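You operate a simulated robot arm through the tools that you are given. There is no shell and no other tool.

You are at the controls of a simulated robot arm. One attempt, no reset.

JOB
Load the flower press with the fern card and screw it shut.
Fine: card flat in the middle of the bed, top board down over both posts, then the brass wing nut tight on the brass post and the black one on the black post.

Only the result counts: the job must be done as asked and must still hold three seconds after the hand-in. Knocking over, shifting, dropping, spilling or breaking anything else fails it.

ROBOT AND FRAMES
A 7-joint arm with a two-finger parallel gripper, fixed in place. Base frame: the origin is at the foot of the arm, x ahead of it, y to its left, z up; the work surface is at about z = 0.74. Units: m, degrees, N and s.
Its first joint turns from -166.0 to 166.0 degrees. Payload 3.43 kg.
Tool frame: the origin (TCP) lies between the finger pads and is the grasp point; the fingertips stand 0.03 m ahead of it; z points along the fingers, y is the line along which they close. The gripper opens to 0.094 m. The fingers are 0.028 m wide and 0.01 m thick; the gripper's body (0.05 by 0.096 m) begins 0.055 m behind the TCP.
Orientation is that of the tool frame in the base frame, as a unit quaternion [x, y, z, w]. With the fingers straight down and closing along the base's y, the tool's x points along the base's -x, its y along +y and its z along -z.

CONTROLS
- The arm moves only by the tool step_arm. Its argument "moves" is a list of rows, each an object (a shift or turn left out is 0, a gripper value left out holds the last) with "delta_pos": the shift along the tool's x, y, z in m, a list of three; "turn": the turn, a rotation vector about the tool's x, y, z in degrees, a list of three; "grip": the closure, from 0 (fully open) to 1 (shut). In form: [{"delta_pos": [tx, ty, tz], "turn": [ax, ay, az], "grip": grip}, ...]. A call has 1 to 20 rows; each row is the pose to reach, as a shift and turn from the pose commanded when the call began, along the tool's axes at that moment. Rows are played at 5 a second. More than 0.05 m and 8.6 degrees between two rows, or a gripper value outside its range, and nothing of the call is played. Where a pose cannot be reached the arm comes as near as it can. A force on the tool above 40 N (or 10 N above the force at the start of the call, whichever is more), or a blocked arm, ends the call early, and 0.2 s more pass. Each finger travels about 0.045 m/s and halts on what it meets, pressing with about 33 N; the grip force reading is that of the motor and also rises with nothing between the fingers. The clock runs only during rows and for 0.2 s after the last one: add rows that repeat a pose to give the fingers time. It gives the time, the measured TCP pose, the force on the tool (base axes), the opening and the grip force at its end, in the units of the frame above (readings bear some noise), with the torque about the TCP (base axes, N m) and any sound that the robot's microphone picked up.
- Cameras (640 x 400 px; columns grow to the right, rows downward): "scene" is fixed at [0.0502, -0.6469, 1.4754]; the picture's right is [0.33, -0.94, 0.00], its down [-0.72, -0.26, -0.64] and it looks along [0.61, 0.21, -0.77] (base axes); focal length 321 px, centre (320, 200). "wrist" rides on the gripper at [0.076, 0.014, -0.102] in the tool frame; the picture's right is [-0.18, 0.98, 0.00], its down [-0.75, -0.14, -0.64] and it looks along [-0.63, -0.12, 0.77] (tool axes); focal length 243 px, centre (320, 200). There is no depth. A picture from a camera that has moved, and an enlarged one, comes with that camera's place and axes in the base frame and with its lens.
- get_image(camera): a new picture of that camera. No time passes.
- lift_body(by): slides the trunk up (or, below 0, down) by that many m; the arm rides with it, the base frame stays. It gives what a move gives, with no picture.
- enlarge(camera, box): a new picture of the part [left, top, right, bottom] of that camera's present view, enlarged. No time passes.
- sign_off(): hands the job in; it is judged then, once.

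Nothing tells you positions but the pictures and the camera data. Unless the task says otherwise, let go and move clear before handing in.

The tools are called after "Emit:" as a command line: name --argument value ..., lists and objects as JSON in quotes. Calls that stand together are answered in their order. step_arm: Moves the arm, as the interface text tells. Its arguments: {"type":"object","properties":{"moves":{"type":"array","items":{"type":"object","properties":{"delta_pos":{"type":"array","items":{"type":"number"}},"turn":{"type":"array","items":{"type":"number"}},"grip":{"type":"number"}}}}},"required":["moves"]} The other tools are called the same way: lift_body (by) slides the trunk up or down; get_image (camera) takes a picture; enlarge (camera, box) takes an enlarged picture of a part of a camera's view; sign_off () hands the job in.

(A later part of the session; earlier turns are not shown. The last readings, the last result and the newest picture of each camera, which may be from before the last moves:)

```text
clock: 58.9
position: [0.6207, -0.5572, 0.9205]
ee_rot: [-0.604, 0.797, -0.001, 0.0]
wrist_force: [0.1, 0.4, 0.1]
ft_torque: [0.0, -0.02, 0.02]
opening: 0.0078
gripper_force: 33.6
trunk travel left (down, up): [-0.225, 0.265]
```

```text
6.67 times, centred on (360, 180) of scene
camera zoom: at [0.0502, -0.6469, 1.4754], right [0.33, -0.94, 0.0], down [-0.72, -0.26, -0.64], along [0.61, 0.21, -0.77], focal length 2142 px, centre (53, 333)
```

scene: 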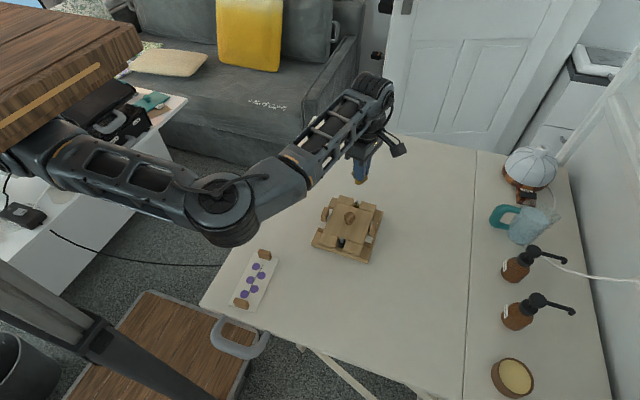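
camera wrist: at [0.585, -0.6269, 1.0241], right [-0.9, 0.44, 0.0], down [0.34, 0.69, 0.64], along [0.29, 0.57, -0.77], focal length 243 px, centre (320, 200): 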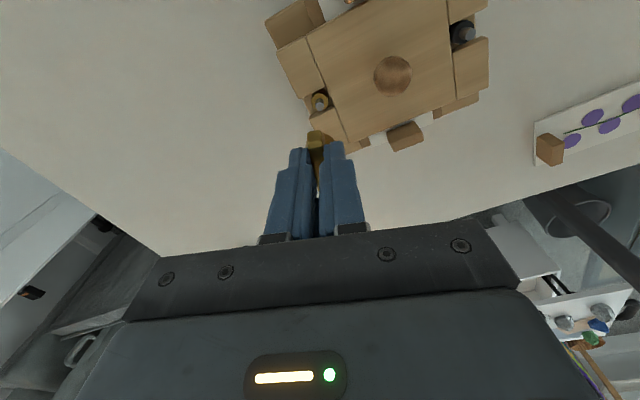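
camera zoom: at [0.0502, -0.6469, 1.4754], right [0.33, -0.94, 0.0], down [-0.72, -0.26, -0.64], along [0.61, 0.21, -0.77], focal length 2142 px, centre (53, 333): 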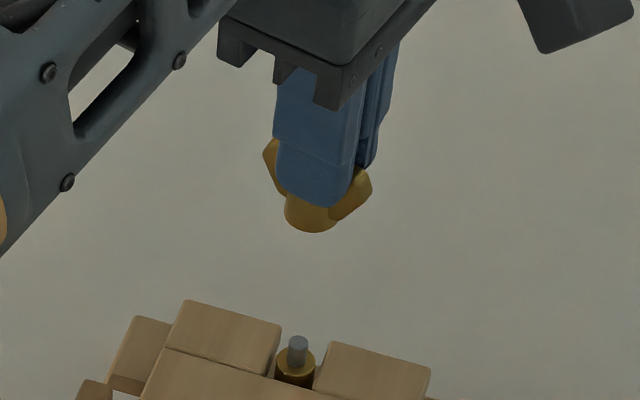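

The brass tip triangulates to (0.621, -0.556, 0.793). I'll lower the nut to just above it and check the alignment.

Emit:
step_arm --moves '[{"delta_pos": [-0.0008, -0.0002, 0.03]}, {"delta_pos": [-0.0008, -0.0002, 0.055]}, {"delta_pos": [-0.0008, -0.0002, 0.068]}, {"delta_pos": [-0.0008, -0.0002, 0.068]}, {"delta_pos": [-0.0008, -0.0002, 0.068]}]'

Emit:
enlarge --camera "wrist" --box '[270, 80, 370, 180]'

Emit:
enlarge --camera "scene" --box '[335, 180, 375, 220]'

```text
clock: 60.1
position: [0.6211, -0.5561, 0.8518]
ee_rot: [-0.602, 0.798, -0.002, -0.001]
wrist_force: [-0.1, -0.1, 0.1]
ft_torque: [0.01, 0.0, 0.04]
opening: 0.0077
gripper_force: 33.0
trunk travel left (down, up): [-0.225, 0.265]
```

```text
4.00 times, centred on (320, 130) of wrist
camera zoom: at [0.5852, -0.6266, 0.9551], right [-0.9, 0.45, 0.0], down [0.34, 0.69, 0.64], along [0.29, 0.57, -0.77], focal length 970 px, centre (320, 480)
```

zoom: 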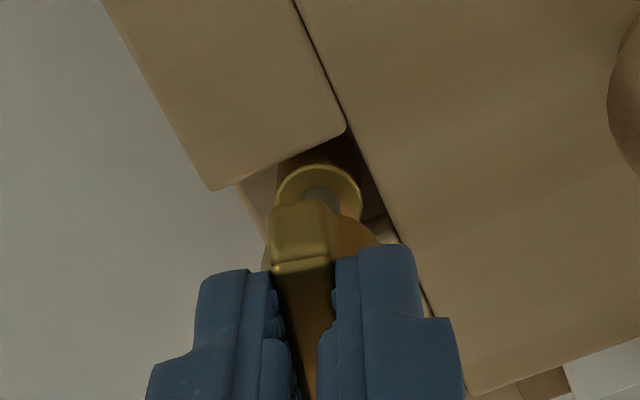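

```text
10.00 times, centred on (355, 200) of scene
camera zoom: at [0.0502, -0.6469, 1.4754], right [0.33, -0.94, 0.0], down [-0.72, -0.26, -0.64], along [0.61, 0.21, -0.77], focal length 3213 px, centre (-30, 200)
```

zoom: 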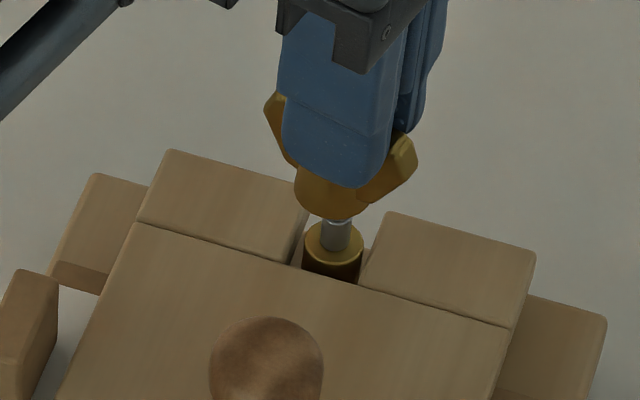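

The nut looks close to coaxial with the post. I'll lower gently and watch the force.

Emit:
step_arm --moves '[{"delta_pos": [0, 0, 0.004]}, {"delta_pos": [0, 0, 0.007]}, {"delta_pos": [0, 0, 0.009]}, {"delta_pos": [0, 0, 0.011]}, {"delta_pos": [0, 0, 0.011]}]'

Emit:
enlarge --camera "scene" --box '[335, 180, 375, 220]'

Emit:
enlarge --camera "wrist" --box '[270, 80, 370, 180]'

```text
clock: 61.3
position: [0.621, -0.557, 0.842]
ee_rot: [-0.603, 0.797, -0.002, -0.001]
wrist_force: [0.6, 1.6, 14.9]
ft_torque: [0.03, -0.05, 0.0]
opening: 0.008
gripper_force: 33.3
trunk travel left (down, up): [-0.225, 0.265]
```

```text
10.00 times, centred on (355, 200) of scene
camera zoom: at [0.0502, -0.6469, 1.4754], right [0.33, -0.94, 0.0], down [-0.72, -0.26, -0.64], along [0.61, 0.21, -0.77], focal length 3213 px, centre (-30, 200)
```

zoom: 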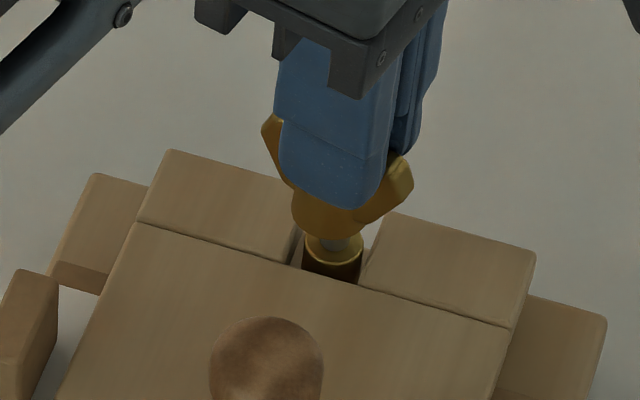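

```text
4.00 times, centred on (320, 130) of wrist
camera zoom: at [0.5854, -0.6262, 0.9457], right [-0.9, 0.45, 0.0], down [0.34, 0.69, 0.64], along [0.29, 0.57, -0.77], focal length 970 px, centre (320, 480)
```

zoom: 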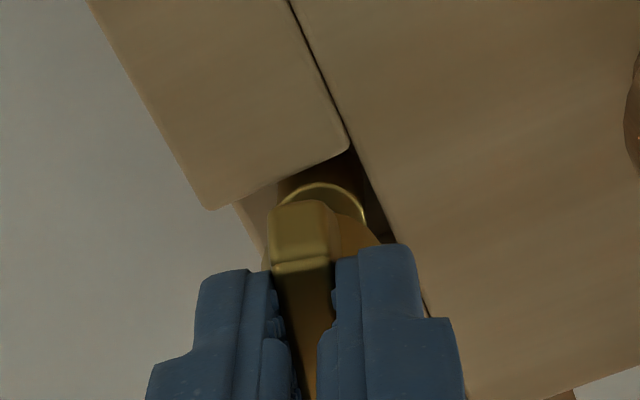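

The nut is resting on the tip of the thread with light contact. I'll turn clockwise with a gentle push to see whether it catches.

Emit:
step_arm --moves '[{"turn": [0, 0, 8]}, {"turn": [0, 0, 16]}, {"turn": [0, 0, 24]}, {"turn": [0, 0, 32]}, {"turn": [0, 0, 40]}, {"turn": [0, 0, 48]}, {"turn": [0, 0, 56]}, {"turn": [0, 0, 64]}, {"turn": [0, 0, 64]}]'

Emit:
enlarge --camera "scene" --box '[335, 180, 375, 220]'

Emit:
enlarge --camera "wrist" --box '[270, 80, 370, 180]'

```text
clock: 63.3
position: [0.6205, -0.5561, 0.8419]
ee_rot: [-0.086, 0.996, -0.003, 0.0]
wrist_force: [0.8, -2.3, 22.9]
ft_torque: [-0.16, 0.07, 0.03]
opening: 0.008
gripper_force: 33.0
trunk travel left (down, up): [-0.225, 0.265]
```

```text
10.00 times, centred on (355, 200) of scene
camera zoom: at [0.0502, -0.6469, 1.4754], right [0.33, -0.94, 0.0], down [-0.72, -0.26, -0.64], along [0.61, 0.21, -0.77], focal length 3213 px, centre (-30, 200)
```

zoom: 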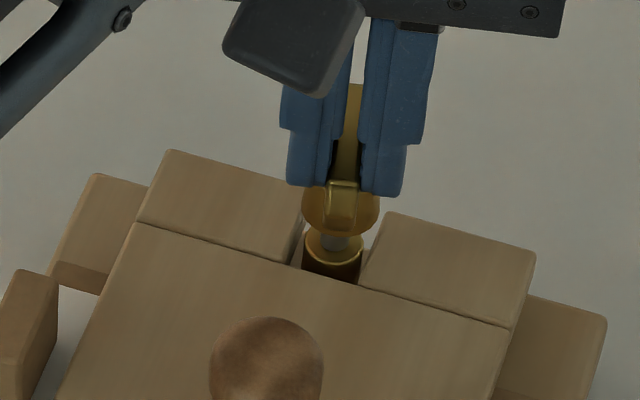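

```text
4.00 times, centred on (320, 130) of wrist
camera zoom: at [0.5423, -0.5559, 0.9447], right [0.01, 1.0, 0.0], down [0.77, 0.0, 0.64], along [0.64, -0.01, -0.77], focal length 970 px, centre (320, 480)
```

zoom: 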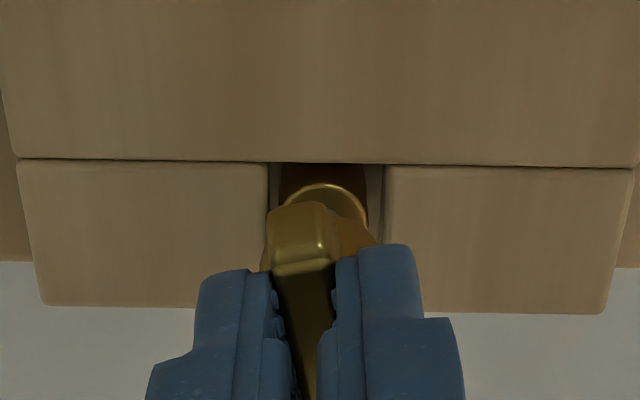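

Turning moved the hub sideways, so the hub axis is about 4 mm off the TCP along the bar. I'll lift a little, shift by that amount and try again.

Emit:
step_arm --moves '[{"delta_pos": [0, 0, -0.004]}, {"delta_pos": [0.0043, 0.0006, -0.005]}, {"delta_pos": [0.0043, 0.0006, -0.005]}, {"delta_pos": [0.0043, 0.0006, -0.003]}, {"delta_pos": [0.0043, 0.0006, -0.003]}]'

Emit:
enlarge --camera "scene" --box '[340, 185, 370, 215]'

Emit:
enlarge --camera "wrist" --box '[280, 100, 360, 160]'

```text
clock: 64.5
position: [0.6165, -0.5565, 0.843]
ee_rot: [-0.088, 0.996, -0.001, 0.0]
wrist_force: [0.1, -0.3, -1.3]
ft_torque: [0.0, 0.03, 0.0]
opening: 0.008
gripper_force: 32.6
trunk travel left (down, up): [-0.225, 0.265]
```

```text
13.33 times, centred on (355, 200) of scene
camera zoom: at [0.0502, -0.6469, 1.4754], right [0.33, -0.94, 0.0], down [-0.72, -0.26, -0.64], along [0.61, 0.21, -0.77], focal length 4284 px, centre (-147, 200)
```

zoom: 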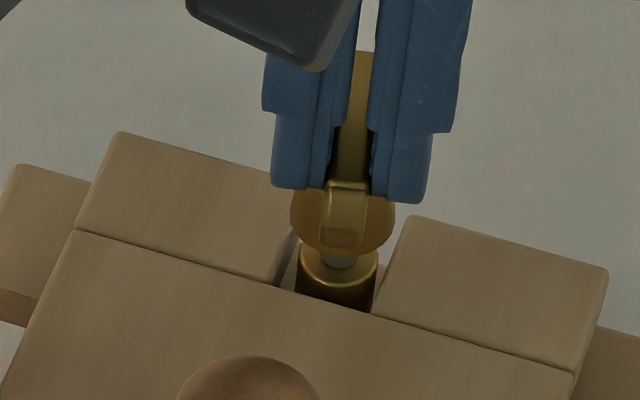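

```text
6.67 times, centred on (320, 130) of wrist
camera zoom: at [0.5383, -0.5563, 0.9471], right [0.01, 1.0, 0.0], down [0.77, 0.0, 0.64], along [0.64, -0.01, -0.77], focal length 1618 px, centre (320, 667)
```

zoom: 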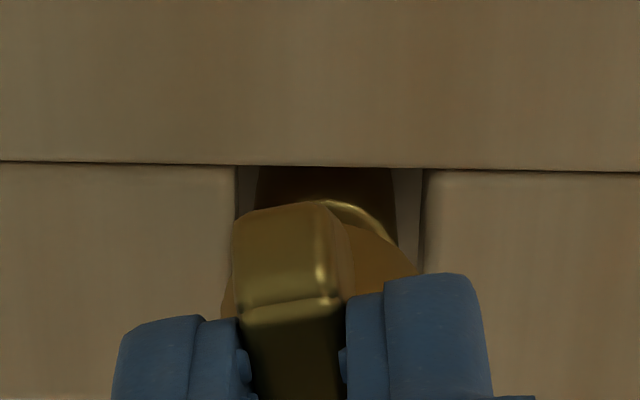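

Now the hub looks coaxial with the tip in both views. I'll lower again gently.

Emit:
step_arm --moves '[{"delta_pos": [0.0008, 0, 0.001]}, {"delta_pos": [0.0008, 0, 0.003]}, {"delta_pos": [0.0008, 0, 0.005]}, {"delta_pos": [0.0008, 0, 0.005]}]'

Emit:
enlarge --camera "scene" --box '[340, 185, 370, 215]'

```text
clock: 65.5
position: [0.6166, -0.5572, 0.8404]
ee_rot: [-0.088, 0.996, -0.004, 0.001]
wrist_force: [-1.4, 1.1, 23.1]
ft_torque: [0.06, -0.14, -0.02]
opening: 0.0078
gripper_force: 32.7
trunk travel left (down, up): [-0.225, 0.265]
```

```text
13.33 times, centred on (355, 200) of scene
camera zoom: at [0.0502, -0.6469, 1.4754], right [0.33, -0.94, 0.0], down [-0.72, -0.26, -0.64], along [0.61, 0.21, -0.77], focal length 4284 px, centre (-147, 200)
```

zoom: 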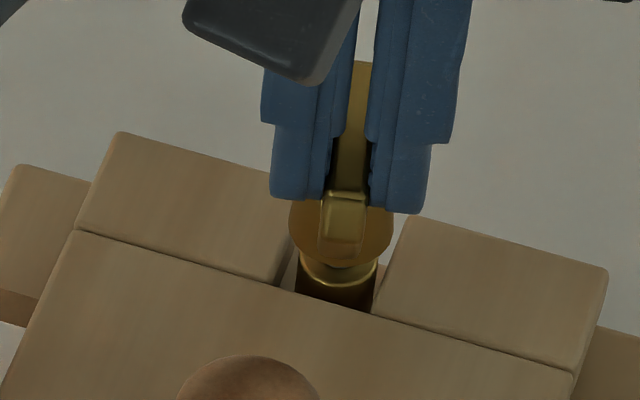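

The nut sits slightly lower this time. I'll turn clockwise under light pressure.

Emit:
step_arm --moves '[{"turn": [0, 0, 8]}, {"turn": [0, 0, 16]}, {"turn": [0, 0, 24]}, {"turn": [0, 0, 32]}, {"turn": [0, 0, 40]}, {"turn": [0, 0, 48]}, {"turn": [0, 0, 56]}, {"turn": [0, 0, 64]}, {"turn": [0, 0, 64]}]'

Emit:
enlarge --camera "scene" --box '[335, 180, 375, 220]'

Emit:
enlarge --camera "wrist" --box '[270, 80, 370, 180]'

```text
clock: 67.5
position: [0.6163, -0.5585, 0.8402]
ee_rot: [0.454, 0.891, -0.002, 0.002]
wrist_force: [3.7, 3.0, -1.7]
ft_torque: [0.15, -0.15, 0.04]
opening: 0.0079
gripper_force: 32.8
trunk travel left (down, up): [-0.225, 0.265]
```

```text
10.00 times, centred on (355, 200) of scene
camera zoom: at [0.0502, -0.6469, 1.4754], right [0.33, -0.94, 0.0], down [-0.72, -0.26, -0.64], along [0.61, 0.21, -0.77], focal length 3213 px, centre (-30, 200)
```

zoom: 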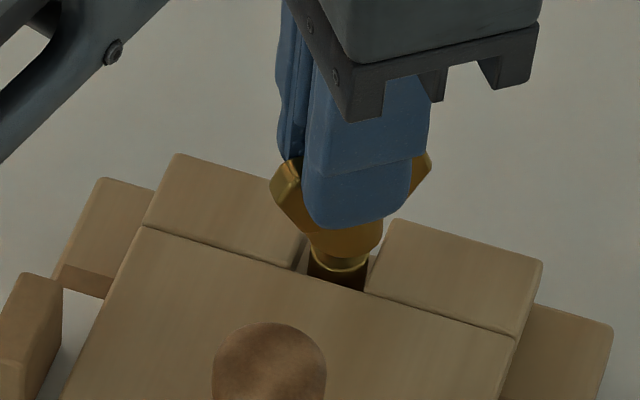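

```text
4.00 times, centred on (320, 130) of wrist
camera zoom: at [0.5819, -0.4868, 0.9419], right [0.9, 0.43, 0.0], down [0.33, -0.69, 0.64], along [0.28, -0.58, -0.76], focal length 970 px, centre (320, 480)
```

zoom: 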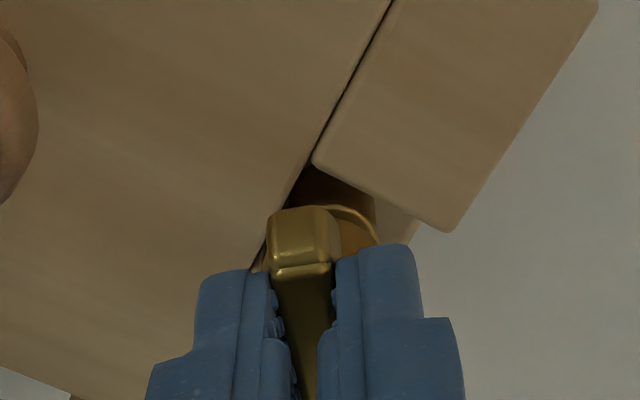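

The upward force vanished during the turn, so the thread has caught. The offset dragged the press by about 1–2 mm, so I'll release now, look, and regrasp centred on the hub axis.

Emit:
step_arm --moves '[{"grip": 0.8}, {"grip": 0.65}, {"grip": 0.65}, {"grip": 0.65}, {"delta_pos": [0, 0, -0.01]}, {"delta_pos": [0, 0, -0.03]}, {"delta_pos": [0, 0, -0.06]}, {"delta_pos": [0, 0, -0.08]}, {"delta_pos": [0, 0, -0.08]}]'

Emit:
enlarge --camera "wrist" --box '[220, 50, 420, 180]'

Emit:
enlarge --camera "scene" --box '[335, 180, 375, 220]'

Emit:
enlarge --camera "scene" --box '[300, 180, 400, 270]'

```text
clock: 69.5
position: [0.6154, -0.556, 0.9179]
ee_rot: [0.453, 0.892, -0.002, 0.002]
wrist_force: [-0.4, -1.2, -0.1]
ft_torque: [-0.01, 0.02, -0.01]
opening: 0.0329
gripper_force: 0.1
trunk travel left (down, up): [-0.225, 0.265]
```

```text
3.08 times, centred on (320, 115) of wrist
camera zoom: at [0.5822, -0.4868, 1.022], right [0.9, 0.43, 0.0], down [0.33, -0.69, 0.64], along [0.28, -0.58, -0.76], focal length 746 px, centre (320, 462)
```

zoom: 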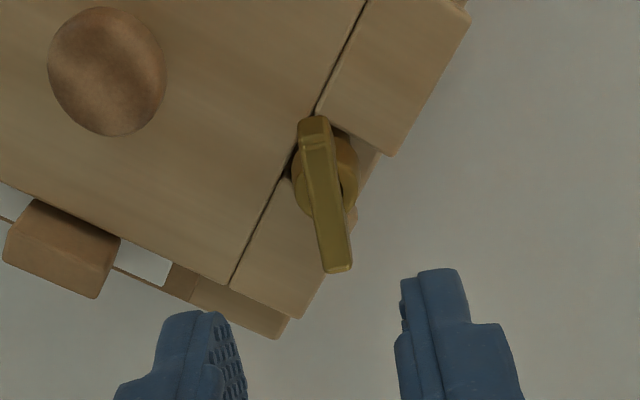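

```text
10.00 times, centred on (355, 200) of scene
camera zoom: at [0.0502, -0.6469, 1.4754], right [0.33, -0.94, 0.0], down [-0.72, -0.26, -0.64], along [0.61, 0.21, -0.77], focal length 3213 px, centre (-30, 200)
```

zoom: 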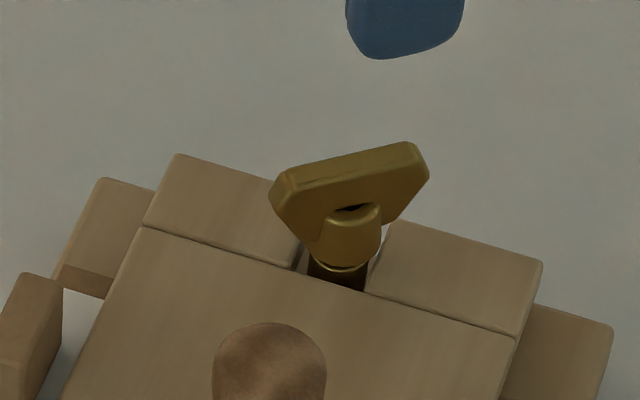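

```text
4.44 times, centred on (350, 225) of scene
camera zoom: at [0.0502, -0.6469, 1.4754], right [0.33, -0.94, 0.0], down [-0.72, -0.26, -0.64], along [0.61, 0.21, -0.77], focal length 1428 px, centre (187, 89)
```

zoom: 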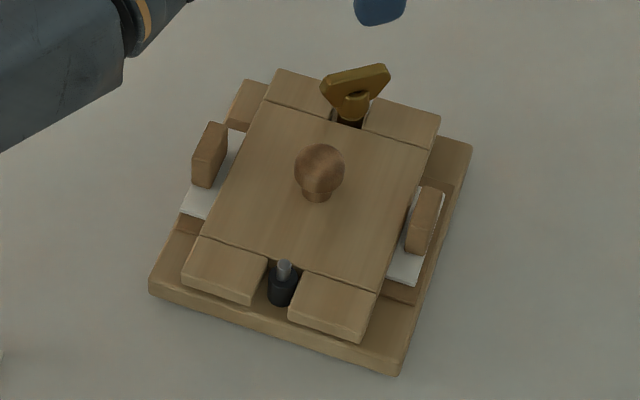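

The nut is upright on the post and has gone down a few mm. I'll wind the tool back counter-clockwise in the air to regrasp it half a turn earlier, and test the yaw range.

Emit:
step_arm --moves '[{"delta_pos": [-0.0036, 0.0021, 0], "turn": [0, 0, -8.5]}, {"delta_pos": [-0.0036, 0.0021, 0], "turn": [0, 0, -17]}, {"delta_pos": [-0.0036, 0.0021, 0], "turn": [0, 0, -25.5]}, {"delta_pos": [-0.0036, 0.0021, 0], "turn": [0, 0, -34]}, {"delta_pos": [-0.0036, 0.0021, 0], "turn": [0, 0, -42.5]}, {"delta_pos": [-0.0036, 0.0021, 0], "turn": [0, 0, -51]}, {"delta_pos": [-0.0036, 0.0021, 0], "turn": [0, 0, -59.5]}, {"delta_pos": [-0.0036, 0.0021, 0], "turn": [0, 0, -68]}, {"delta_pos": [-0.0036, 0.0021, 0], "turn": [0, 0, -76.5]}, {"delta_pos": [-0.0036, 0.0021, 0], "turn": [0, 0, -85]}, {"delta_pos": [-0.0036, 0.0021, 0], "turn": [0, 0, -93.5]}, {"delta_pos": [-0.0036, 0.0021, 0], "turn": [0, 0, -102]}, {"delta_pos": [-0.0036, 0.0021, 0], "turn": [0, 0, -110.5]}, {"delta_pos": [-0.0036, 0.0021, 0], "turn": [0, 0, -119]}, {"delta_pos": [-0.0036, 0.0021, 0], "turn": [0, 0, -127.5]}, {"delta_pos": [-0.0036, 0.0021, 0], "turn": [0, 0, -136]}, {"delta_pos": [-0.0036, 0.0021, 0], "turn": [0, 0, -144.5]}, {"delta_pos": [-0.0036, 0.0021, 0], "turn": [0, 0, -153]}, {"delta_pos": [-0.0036, 0.0021, 0], "turn": [0, 0, -153]}]'

Emit:
get_image --camera "wrist"

```text
clock: 73.5
position: [0.6196, -0.5577, 0.9196]
ee_rot: [0.761, -0.648, 0.002, 0.002]
wrist_force: [0.7, -0.6, 0.1]
ft_torque: [0.04, 0.02, 0.01]
opening: 0.0329
gripper_force: 0.0
trunk travel left (down, up): [-0.225, 0.265]
```

```text
taken
camera wrist: at [0.6169, -0.636, 1.0226], right [-1.0, 0.02, 0.0], down [0.02, 0.77, 0.64], along [0.02, 0.64, -0.77], focal length 243 px, centre (320, 200)
```

wrist: 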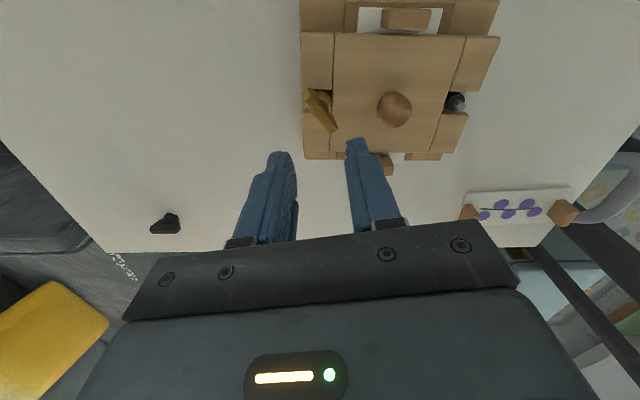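

Emit:
step_arm --moves '[{"turn": [0, 0, -8]}, {"turn": [0, 0, -16]}, {"turn": [0, 0, -24]}, {"turn": [0, 0, -27]}, {"turn": [0, 0, -27]}]'

Emit:
enlarge --camera "wrist" --box '[240, 60, 400, 180]'

```text
clock: 74.7
position: [0.6191, -0.5583, 0.9194]
ee_rot: [0.892, -0.452, 0.001, 0.002]
wrist_force: [0.3, 0.2, 0.2]
ft_torque: [-0.01, 0.0, -0.01]
opening: 0.0331
gripper_force: 0.1
trunk travel left (down, up): [-0.225, 0.265]
```

```text
3.33 times, centred on (320, 120) of wrist
camera zoom: at [0.6521, -0.6282, 1.0225], right [-0.9, -0.43, 0.0], down [-0.33, 0.69, 0.64], along [-0.28, 0.58, -0.77], focal length 809 px, centre (320, 467)
```

zoom: 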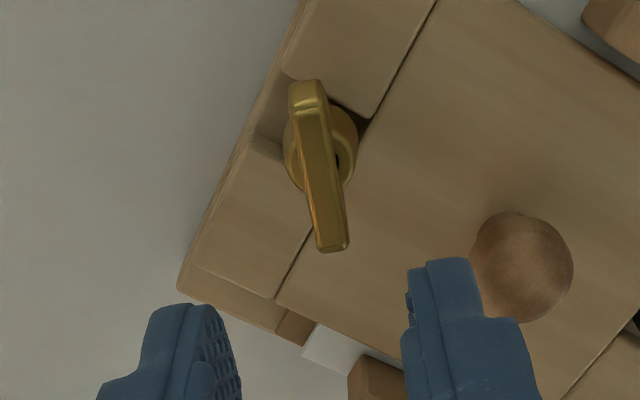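

Two opposite views fix the nut at (0.619, -0.558) with its top at z about 0.812, and the bar is aligned with the fingers. I'll regrasp centred on the axis.

Emit:
step_arm --moves '[{"delta_pos": [-0.0005, 0, 0.04]}, {"delta_pos": [-0.0005, 0, 0.075]}, {"delta_pos": [-0.0005, 0, 0.088]}, {"delta_pos": [-0.0005, 0, 0.088]}, {"delta_pos": [-0.0005, 0, 0.088], "grip": 0.85}, {"delta_pos": [-0.0005, 0, 0.088], "grip": 1.0}, {"delta_pos": [-0.0005, 0, 0.088], "grip": 1.0}, {"delta_pos": [-0.0005, 0, 0.088], "grip": 1.0}]'

Emit:
enlarge --camera "wrist" --box '[240, 60, 400, 180]'

Emit:
enlarge --camera "scene" --box '[335, 180, 375, 220]'

```text
clock: 76.5
position: [0.6189, -0.5582, 0.8317]
ee_rot: [0.892, -0.453, 0.001, 0.001]
wrist_force: [1.0, 0.8, -2.0]
ft_torque: [-0.03, -0.02, 0.0]
opening: 0.0165
gripper_force: 33.2
trunk travel left (down, up): [-0.225, 0.265]
```

```text
3.33 times, centred on (320, 120) of wrist
camera zoom: at [0.6517, -0.6284, 0.934], right [-0.9, -0.43, 0.0], down [-0.33, 0.69, 0.64], along [-0.28, 0.58, -0.77], focal length 809 px, centre (320, 467)
```

zoom: 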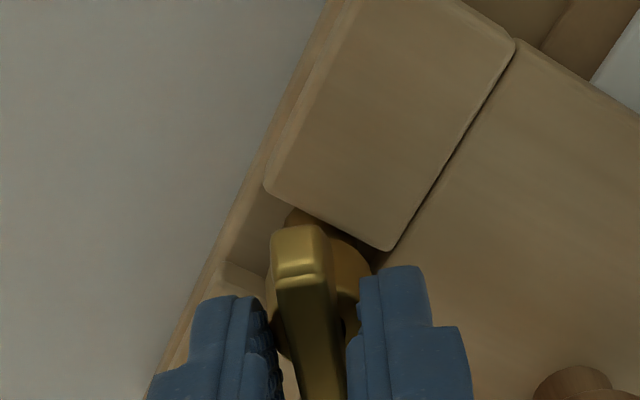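

```text
10.00 times, centred on (355, 200) of scene
camera zoom: at [0.0502, -0.6469, 1.4754], right [0.33, -0.94, 0.0], down [-0.72, -0.26, -0.64], along [0.61, 0.21, -0.77], focal length 3213 px, centre (-30, 200)
```

zoom: 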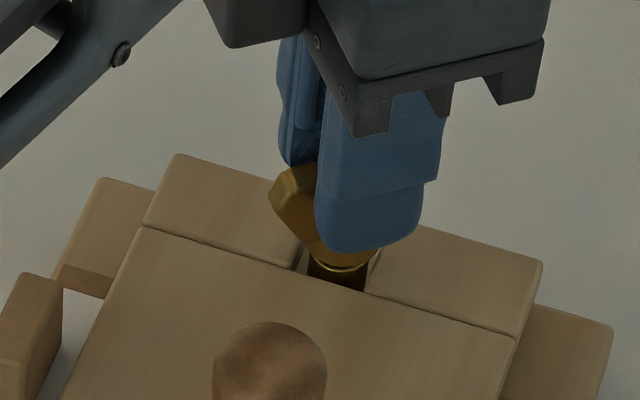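

The fingers met the hub instead of the bar. I'll open, rise 6 mm and close on the bar.

Emit:
step_arm --moves '[{"grip": 0.75}, {"grip": 0.65}, {"delta_pos": [0, 0, -0.003]}, {"delta_pos": [0, 0, -0.0055]}, {"delta_pos": [0, 0, -0.0055]}, {"delta_pos": [0, 0, -0.0055], "grip": 0.85}, {"delta_pos": [0, 0, -0.0055], "grip": 1.0}, {"delta_pos": [0, 0, -0.0055], "grip": 1.0}, {"delta_pos": [0, 0, -0.0055], "grip": 1.0}]'

```text
clock: 78.5
position: [0.6184, -0.5586, 0.8362]
ee_rot: [0.891, -0.453, 0.001, 0.0]
wrist_force: [-0.2, 0.3, -0.3]
ft_torque: [0.0, 0.03, -0.01]
opening: 0.008
gripper_force: 33.1
trunk travel left (down, up): [-0.225, 0.265]
```

I'm on the bar now (8 mm). Turning clockwise.

Emit:
step_arm --moves '[{"turn": [0, 0, 8]}, {"turn": [0, 0, 16]}, {"turn": [0, 0, 24]}, {"turn": [0, 0, 32]}, {"turn": [0, 0, 40]}, {"turn": [0, 0, 48]}, {"turn": [0, 0, 56]}, {"turn": [0, 0, 64]}, {"turn": [0, 0, 64]}]'

Emit:
enlarge --camera "scene" --box '[335, 180, 375, 220]'

```text
clock: 80.5
position: [0.6194, -0.5587, 0.8355]
ee_rot: [-0.515, 0.857, -0.002, -0.001]
wrist_force: [1.5, -1.1, -3.6]
ft_torque: [0.09, -0.05, -0.01]
opening: 0.0079
gripper_force: 33.6
trunk travel left (down, up): [-0.225, 0.265]
```

```text
10.00 times, centred on (355, 200) of scene
camera zoom: at [0.0502, -0.6469, 1.4754], right [0.33, -0.94, 0.0], down [-0.72, -0.26, -0.64], along [0.61, 0.21, -0.77], focal length 3213 px, centre (-30, 200)
```

zoom: 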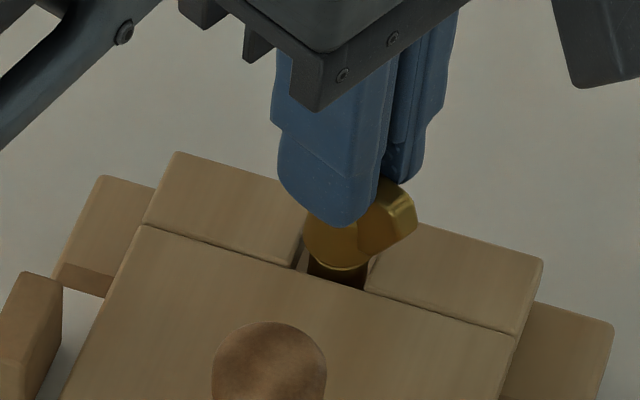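

The tool is being drawn down, so the thread is right-handed and engaging. I'll continue clockwise with a small follow-down.

Emit:
step_arm --moves '[{"delta_pos": [0, 0, 0.0005], "turn": [0, 0, 8]}, {"delta_pos": [0, 0, 0.0006], "turn": [0, 0, 16]}, {"delta_pos": [0, 0, 0.0007], "turn": [0, 0, 24]}, {"delta_pos": [0, 0, 0.0008], "turn": [0, 0, 32]}, {"delta_pos": [0, 0, 0.0009], "turn": [0, 0, 40]}, {"delta_pos": [0, 0, 0.001], "turn": [0, 0, 48]}, {"delta_pos": [0, 0, 0.0011], "turn": [0, 0, 56]}, {"delta_pos": [0, 0, 0.0012], "turn": [0, 0, 64]}, {"delta_pos": [0, 0, 0.0013], "turn": [0, 0, 72]}, {"delta_pos": [0, 0, 0.0014], "turn": [0, 0, 80]}, {"delta_pos": [0, 0, 0.0015], "turn": [0, 0, 88]}, {"delta_pos": [0, 0, 0.0016], "turn": [0, 0, 96]}, {"delta_pos": [0, 0, 0.0017], "turn": [0, 0, 104]}, {"delta_pos": [0, 0, 0.0018], "turn": [0, 0, 112]}, {"delta_pos": [0, 0, 0.0019], "turn": [0, 0, 120]}, {"delta_pos": [0, 0, 0.002], "turn": [0, 0, 128]}, {"delta_pos": [0, 0, 0.002], "turn": [0, 0, 128]}]'

Emit:
enlarge --camera "scene" --box '[335, 180, 375, 220]'

```text
clock: 84.1
position: [0.6189, -0.5585, 0.835]
ee_rot: [0.544, 0.839, -0.001, 0.001]
wrist_force: [-3.3, 1.9, -3.1]
ft_torque: [0.38, 0.2, 0.02]
opening: 0.0078
gripper_force: 33.5
trunk travel left (down, up): [-0.225, 0.265]
```

```text
10.00 times, centred on (355, 200) of scene
camera zoom: at [0.0502, -0.6469, 1.4754], right [0.33, -0.94, 0.0], down [-0.72, -0.26, -0.64], along [0.61, 0.21, -0.77], focal length 3213 px, centre (-30, 200)
```

zoom: 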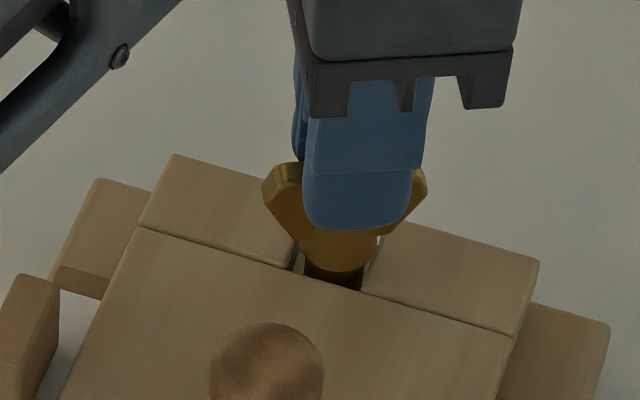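

I've turned about 190° so far. I'll release, rise over the bar, rewind 180° and regrasp.

Emit:
step_arm --moves '[{"grip": 0.8}, {"grip": 0.65}, {"grip": 0.65}, {"delta_pos": [0, 0, -0.02], "turn": [0, 0, 0]}, {"delta_pos": [0, 0, -0.05], "turn": [0, 0, -8.5]}, {"delta_pos": [0, 0, -0.05], "turn": [0, 0, -17]}, {"delta_pos": [0, 0, -0.05], "turn": [0, 0, -25.5]}, {"delta_pos": [0, 0, -0.05], "turn": [0, 0, -34]}, {"delta_pos": [0, 0, -0.05], "turn": [0, 0, -42.5]}, {"delta_pos": [0, 0, -0.05], "turn": [0, 0, -51]}, {"delta_pos": [0, 0, -0.05], "turn": [0, 0, -59.5]}, {"delta_pos": [0, 0, -0.05], "turn": [0, 0, -68]}, {"delta_pos": [0, 0, -0.05], "turn": [0, 0, -76.5]}, {"delta_pos": [0, 0, -0.05], "turn": [0, 0, -85]}, {"delta_pos": [0, 0, -0.05], "turn": [0, 0, -93.5]}, {"delta_pos": [0, 0, -0.05], "turn": [0, 0, -102]}, {"delta_pos": [0, 0, -0.05], "turn": [0, 0, -110.5]}, {"delta_pos": [0, 0, -0.05], "turn": [0, 0, -119]}, {"delta_pos": [0, 0, -0.05], "turn": [0, 0, -127.5]}]'

Emit:
step_arm --moves '[{"turn": [0, 0, -8.5]}, {"turn": [0, 0, -17]}, {"turn": [0, 0, -25.5]}, {"turn": [0, 0, -34]}, {"turn": [0, 0, -42.5]}, {"turn": [0, 0, -51]}, {"turn": [0, 0, -52.5]}, {"turn": [0, 0, -52.5]}]'

Emit:
enlarge --camera "wrist" --box '[240, 60, 400, 180]'

Emit:
enlarge --camera "scene" --box '[335, 180, 375, 220]'

```text
clock: 88.1
position: [0.6197, -0.5592, 0.8844]
ee_rot: [-0.513, 0.858, -0.001, 0.0]
wrist_force: [-0.2, 0.5, 1.1]
ft_torque: [0.03, 0.0, 0.04]
opening: 0.033
gripper_force: 0.1
trunk travel left (down, up): [-0.225, 0.265]
```

```text
clock: 89.9
position: [0.6195, -0.5587, 0.8849]
ee_rot: [0.84, -0.543, 0.002, 0.002]
wrist_force: [-0.5, 0.2, -0.7]
ft_torque: [-0.02, 0.03, -0.02]
opening: 0.0328
gripper_force: 0.0
trunk travel left (down, up): [-0.225, 0.265]
```

```text
3.33 times, centred on (320, 120) of wrist
camera zoom: at [0.6365, -0.6334, 0.9881], right [-0.97, -0.24, 0.0], down [-0.18, 0.75, 0.64], along [-0.15, 0.62, -0.77], focal length 809 px, centre (320, 467)
```

zoom: 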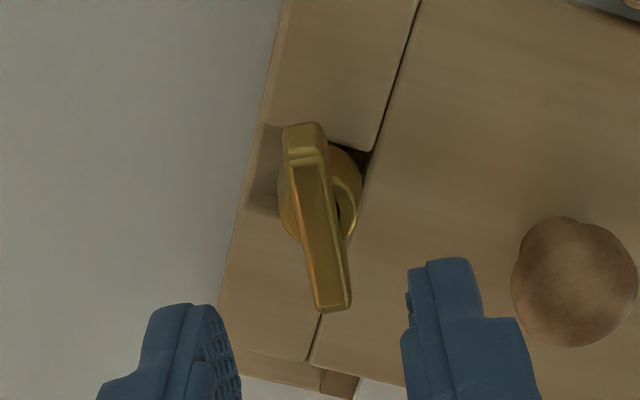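

```text
10.00 times, centred on (355, 200) of scene
camera zoom: at [0.0502, -0.6469, 1.4754], right [0.33, -0.94, 0.0], down [-0.72, -0.26, -0.64], along [0.61, 0.21, -0.77], focal length 3213 px, centre (-30, 200)
```

zoom: 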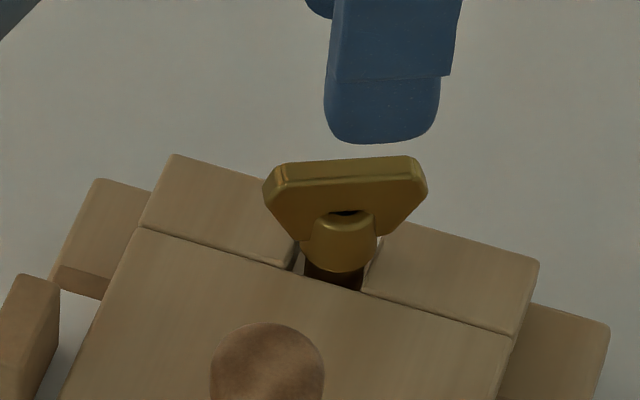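

The nut has moved down about 3 mm. I'll regrasp the bar and turn again.

Emit:
step_arm --moves '[{"delta_pos": [-0.001, 0.0003, 0.03]}, {"delta_pos": [-0.001, 0.0003, 0.0505]}, {"delta_pos": [-0.001, 0.0003, 0.0505]}, {"delta_pos": [-0.001, 0.0003, 0.0505], "grip": 0.85}, {"delta_pos": [-0.001, 0.0003, 0.0505], "grip": 1.0}, {"delta_pos": [-0.001, 0.0003, 0.0505], "grip": 1.0}, {"delta_pos": [-0.001, 0.0003, 0.0505], "grip": 1.0}]'

Emit:
step_arm --moves '[{"turn": [0, 0, 8]}, {"delta_pos": [0, 0, 0.0002], "turn": [0, 0, 16]}, {"delta_pos": [0, 0, 0.0004], "turn": [0, 0, 24]}, {"delta_pos": [0, 0, 0.0006], "turn": [0, 0, 32]}, {"delta_pos": [0, 0, 0.0008], "turn": [0, 0, 40]}, {"delta_pos": [0, 0, 0.001], "turn": [0, 0, 48]}, {"delta_pos": [0, 0, 0.0012], "turn": [0, 0, 56]}, {"delta_pos": [0, 0, 0.0014], "turn": [0, 0, 64]}, {"delta_pos": [0, 0, 0.0016], "turn": [0, 0, 72]}, {"delta_pos": [0, 0, 0.0018], "turn": [0, 0, 80]}, {"delta_pos": [0, 0, 0.0018], "turn": [0, 0, 80]}]'

Emit:
enlarge --camera "scene" --box '[335, 180, 375, 220]'

```text
clock: 91.5
position: [0.6199, -0.5575, 0.8338]
ee_rot: [0.839, -0.544, 0.001, 0.002]
wrist_force: [5.3, 0.0, -1.5]
ft_torque: [-0.03, -0.14, -0.02]
opening: 0.0078
gripper_force: 32.6
trunk travel left (down, up): [-0.225, 0.265]
```

```text
clock: 93.9
position: [0.618, -0.5576, 0.8335]
ee_rot: [-0.293, 0.956, -0.003, 0.0]
wrist_force: [2.1, -3.4, 10.1]
ft_torque: [-0.27, 0.17, -0.01]
opening: 0.0078
gripper_force: 32.6
trunk travel left (down, up): [-0.225, 0.265]
```

```text
10.00 times, centred on (355, 200) of scene
camera zoom: at [0.0502, -0.6469, 1.4754], right [0.33, -0.94, 0.0], down [-0.72, -0.26, -0.64], along [0.61, 0.21, -0.77], focal length 3213 px, centre (-30, 200)
```

zoom: 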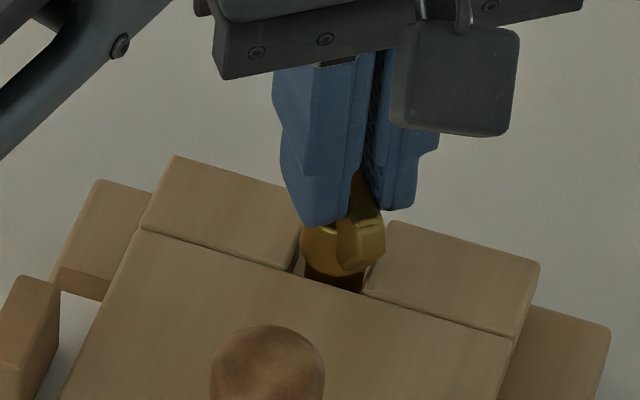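

The z force shows I'm following down faster than the thread. I'll keep turning with no extra descent.

Emit:
step_arm --moves '[{"turn": [0, 0, 8]}, {"turn": [0, 0, 16]}, {"turn": [0, 0, 24]}, {"turn": [0, 0, 32]}, {"turn": [0, 0, 40]}, {"turn": [0, 0, 48]}, {"turn": [0, 0, 56]}, {"turn": [0, 0, 64]}, {"turn": [0, 0, 72]}, {"turn": [0, 0, 80]}, {"turn": [0, 0, 88]}, {"turn": [0, 0, 96]}, {"turn": [0, 0, 104]}, {"turn": [0, 0, 112]}, {"turn": [0, 0, 118]}, {"turn": [0, 0, 118]}]'

Emit:
enlarge --camera "scene" --box '[335, 180, 375, 220]'

```text
clock: 97.3
position: [0.6196, -0.5567, 0.8316]
ee_rot: [0.669, 0.743, -0.001, 0.002]
wrist_force: [-0.8, 0.4, 0.4]
ft_torque: [0.18, 0.07, 0.43]
opening: 0.008
gripper_force: 33.2
trunk travel left (down, up): [-0.225, 0.265]
```

```text
10.00 times, centred on (355, 200) of scene
camera zoom: at [0.0502, -0.6469, 1.4754], right [0.33, -0.94, 0.0], down [-0.72, -0.26, -0.64], along [0.61, 0.21, -0.77], focal length 3213 px, centre (-30, 200)
```

zoom: 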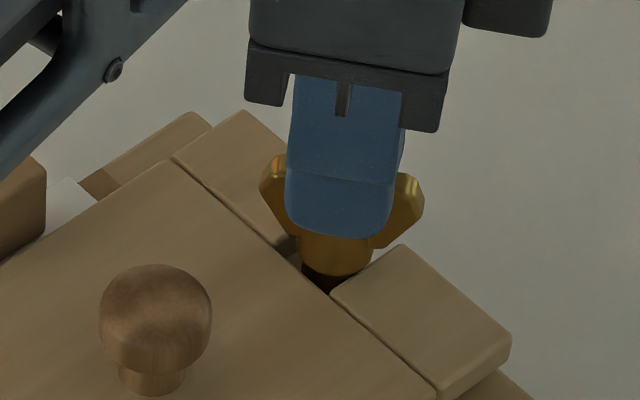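

The nut has gone tight (torque about z 0.43 N m), and the press turned with it. I'll check the whole scene.

Emit:
get_image --camera "scene"

Emit:
enlarge --camera "scene" --box '[290, 170, 410, 280]'

Emit:
get_image --camera "wrist"

```text
taken
```

scene: 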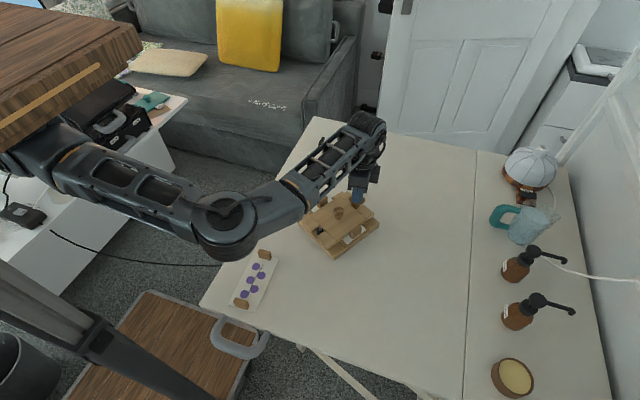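

```text
3.64 times, centred on (350, 225) of scene
camera zoom: at [0.0502, -0.6469, 1.4754], right [0.33, -0.94, 0.0], down [-0.72, -0.26, -0.64], along [0.61, 0.21, -0.77], focal length 1168 px, centre (211, 109)
```

zoom: 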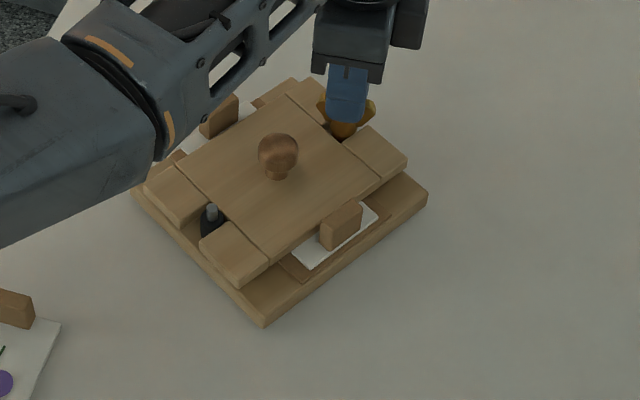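

```text
taken
camera wrist: at [0.6243, -0.4799, 0.9346], right [1.0, -0.08, 0.0], down [-0.06, -0.76, 0.64], along [-0.05, -0.64, -0.77], focal length 243 px, centre (320, 200)
```

wrist: 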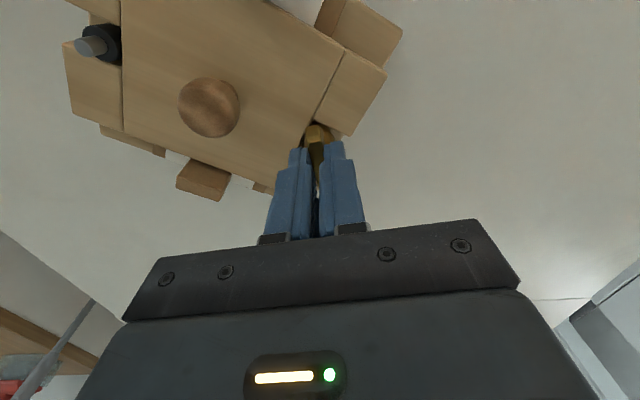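

The nut clamped up and then carried the press about 30° clockwise around the brass post. I'll release now and assess. I'll bring the press back afterwards and stop at the first sign of torque on the black nut.

Emit:
step_arm --moves '[{"grip": 0.85}, {"grip": 0.65}, {"grip": 0.65}, {"delta_pos": [0, 0, -0.02]}, {"delta_pos": [0, 0, -0.05]}, {"delta_pos": [0, 0, -0.09]}, {"delta_pos": [0, 0, -0.11]}, {"delta_pos": [0, 0, -0.11]}]'

Emit:
get_image --camera "wrist"

Emit:
enlarge --camera "scene" --box '[300, 180, 400, 270]'

Emit:
enlarge --camera "scene" --box '[335, 185, 375, 225]'

```text
clock: 99.1
position: [0.6188, -0.5572, 0.9426]
ee_rot: [0.669, 0.744, 0.0, 0.001]
wrist_force: [0.6, -0.9, 0.5]
ft_torque: [-0.02, 0.02, 0.03]
opening: 0.033
gripper_force: 0.1
trunk travel left (down, up): [-0.225, 0.265]
```

```text
taken
camera wrist: at [0.6244, -0.4801, 1.0449], right [1.0, -0.08, 0.0], down [-0.06, -0.76, 0.64], along [-0.05, -0.64, -0.76], focal length 243 px, centre (320, 200)
```

wrist: 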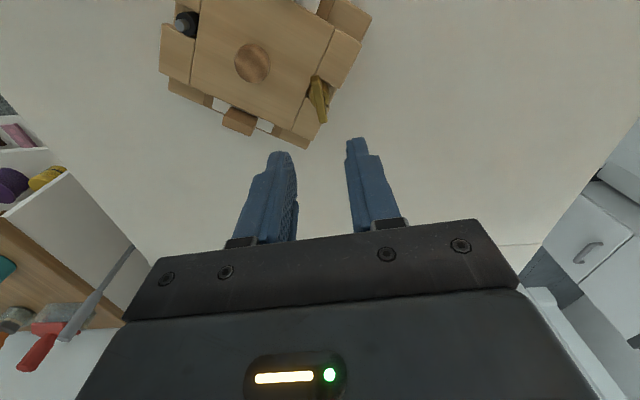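

```text
4.44 times, centred on (350, 225) of scene
camera zoom: at [0.0502, -0.6469, 1.4754], right [0.33, -0.94, 0.0], down [-0.72, -0.26, -0.64], along [0.61, 0.21, -0.77], focal length 1428 px, centre (187, 89)
```

zoom: 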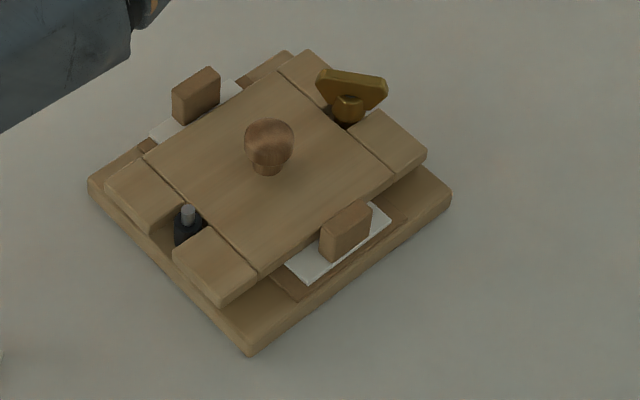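

```text
10.00 times, centred on (355, 205) of scene
camera zoom: at [0.0502, -0.6469, 1.4754], right [0.33, -0.94, 0.0], down [-0.72, -0.26, -0.64], along [0.61, 0.21, -0.77], focal length 3213 px, centre (-30, 150)
```

zoom: 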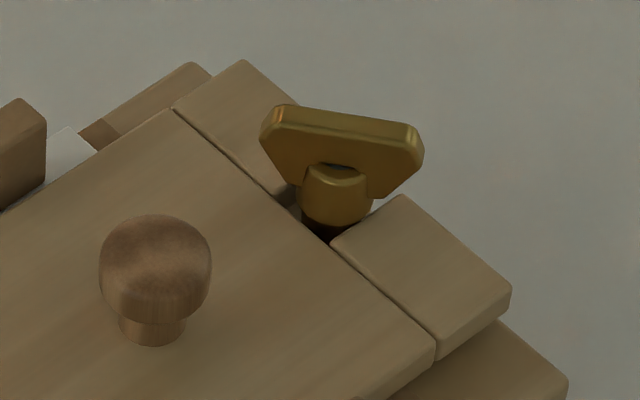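

Emit:
enlarge --camera "wrist" --box '[150, 0, 390, 150]'

```text
2.67 times, centred on (270, 75) of wrist
camera zoom: at [0.6244, -0.4801, 1.0449], right [1.0, -0.08, 0.0], down [-0.06, -0.76, 0.64], along [-0.05, -0.64, -0.76], focal length 647 px, centre (453, 533)
```

zoom: 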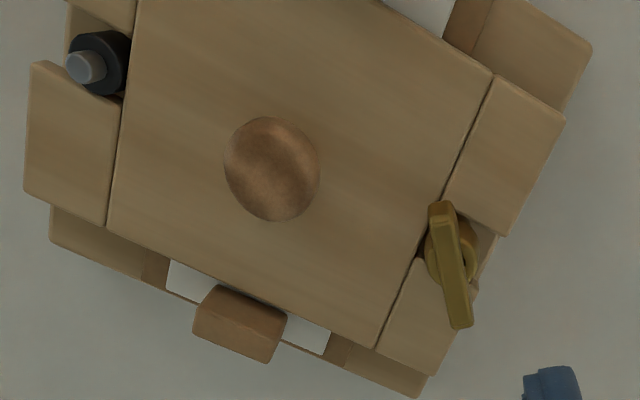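

The brass nut is seated. The black nut is at about (0.865, -0.367). I'll fetch it now and square the press up at the end, when it is clamped rigidly.

Emit:
step_arm --moves '[{"delta_pos": [0.0135, 0.0208, 0], "turn": [0, 0, -7]}, {"delta_pos": [0.027, 0.0416, 0], "turn": [0, 0, -14]}, {"delta_pos": [0.04, 0.0624, 0], "turn": [0, 0, -21]}, {"delta_pos": [0.054, 0.083, 0], "turn": [0, 0, -28]}, {"delta_pos": [0.067, 0.104, 0], "turn": [0, 0, -35]}, {"delta_pos": [0.081, 0.125, 0], "turn": [0, 0, -42]}, {"delta_pos": [0.094, 0.146, 0], "turn": [0, 0, -49]}, {"delta_pos": [0.108, 0.166, 0], "turn": [0, 0, -56]}, {"delta_pos": [0.121, 0.187, 0], "turn": [0, 0, -63]}, {"delta_pos": [0.134, 0.208, 0], "turn": [0, 0, -70]}, {"delta_pos": [0.148, 0.229, 0], "turn": [0, 0, -77]}, {"delta_pos": [0.1614, 0.2494, 0], "turn": [0, 0, -84]}, {"delta_pos": [0.1614, 0.2494, 0], "turn": [0, 0, -84]}]'

Emit:
get_image --camera "wrist"

Emit:
enlarge --camera "wrist" --box '[270, 60, 390, 160]'

```text
clock: 101.9
position: [0.851, -0.371, 0.9409]
ee_rot: [-0.002, 1.0, -0.001, 0.001]
wrist_force: [0.8, -0.2, 0.0]
ft_torque: [-0.03, 0.03, 0.02]
opening: 0.0326
gripper_force: 0.1
trunk travel left (down, up): [-0.225, 0.265]
```

```text
taken
camera wrist: at [0.7735, -0.3562, 1.0441], right [0.18, 0.98, 0.0], down [0.75, -0.14, 0.64], along [0.63, -0.12, -0.77], focal length 243 px, centre (320, 200)
```

wrist: 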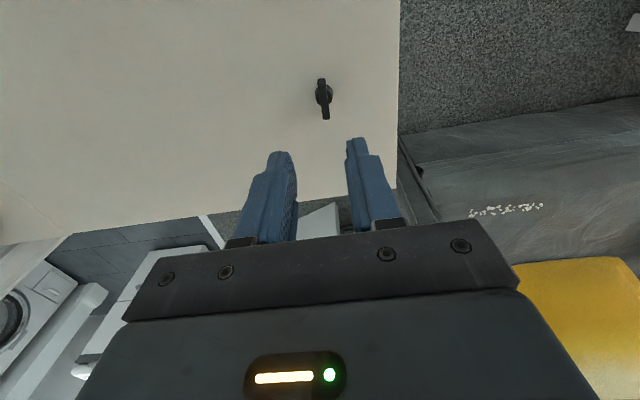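

```text
4.00 times, centred on (330, 110) of wrist
camera zoom: at [0.7735, -0.3562, 1.0441], right [0.18, 0.98, 0.0], down [0.75, -0.14, 0.64], along [0.63, -0.12, -0.77], focal length 970 px, centre (280, 560)
```

zoom: 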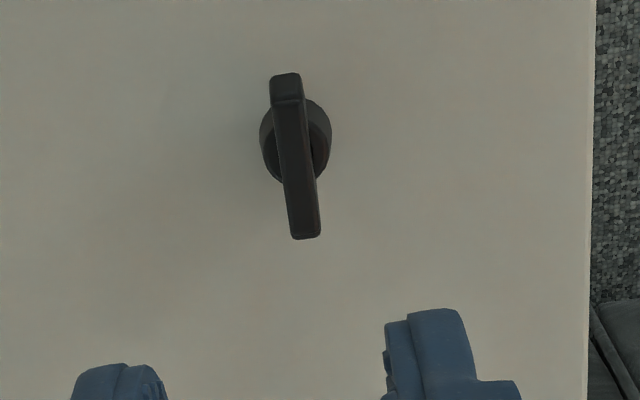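

The black nut is centred at about (0.865, -0.369), with its bar nearly along x. I'll descend in two stages.

Emit:
step_arm --moves '[{"delta_pos": [-0.007, 0.001, 0.03], "turn": [0, 0, 2]}, {"delta_pos": [-0.014, 0.0023, 0.06], "turn": [0, 0, 2]}, {"delta_pos": [-0.014, 0.0023, 0.09], "turn": [0, 0, 2]}, {"delta_pos": [-0.014, 0.0023, 0.11], "turn": [0, 0, 2]}, {"delta_pos": [-0.014, 0.0023, 0.11], "turn": [0, 0, 2]}]'

Emit:
enlarge --camera "wrist" --box '[220, 80, 420, 230]'

```text
clock: 103.1
position: [0.8632, -0.3675, 0.8319]
ee_rot: [0.017, 1.0, -0.002, 0.001]
wrist_force: [1.0, -0.3, 0.4]
ft_torque: [-0.01, 0.03, 0.01]
opening: 0.0329
gripper_force: 0.1
trunk travel left (down, up): [-0.225, 0.265]
```

```text
2.67 times, centred on (320, 155) of wrist
camera zoom: at [0.7872, -0.3519, 0.9346], right [0.22, 0.98, 0.0], down [0.75, -0.16, 0.64], along [0.63, -0.14, -0.77], focal length 647 px, centre (320, 320)
```

zoom: 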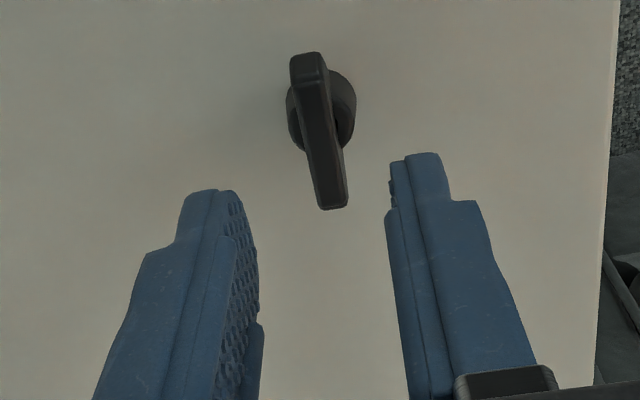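

Emit:
step_arm --moves '[{"delta_pos": [-0.001, 0.0006, 0.02]}, {"delta_pos": [-0.001, 0.0006, 0.0415]}, {"delta_pos": [-0.001, 0.0006, 0.0415]}, {"delta_pos": [-0.001, 0.0006, 0.0415], "grip": 0.85}, {"delta_pos": [-0.001, 0.0006, 0.0415], "grip": 1.0}, {"delta_pos": [-0.001, 0.0006, 0.0415], "grip": 1.0}, {"delta_pos": [-0.001, 0.0006, 0.0415], "grip": 1.0}]'

Emit:
enlarge --camera "wrist" --box '[220, 80, 420, 230]'

```text
clock: 104.7
position: [0.8638, -0.3673, 0.7909]
ee_rot: [0.017, 1.0, -0.001, 0.001]
wrist_force: [0.1, -0.2, -0.3]
ft_torque: [0.0, -0.03, 0.02]
opening: 0.008
gripper_force: 32.8
trunk travel left (down, up): [-0.225, 0.265]
```

```text
2.67 times, centred on (320, 155) of wrist
camera zoom: at [0.788, -0.3508, 0.8934], right [0.22, 0.98, 0.0], down [0.75, -0.16, 0.64], along [0.63, -0.14, -0.77], focal length 647 px, centre (320, 320)
```

zoom: 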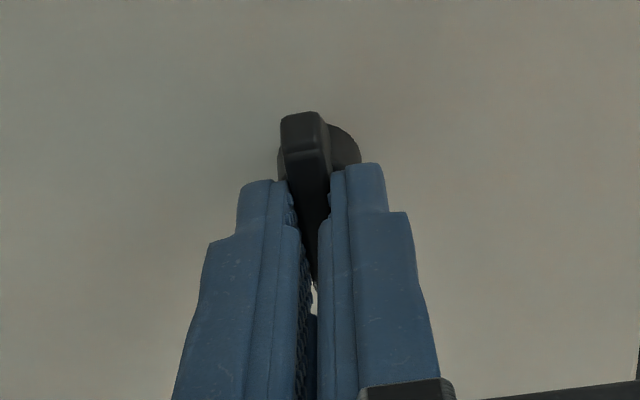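

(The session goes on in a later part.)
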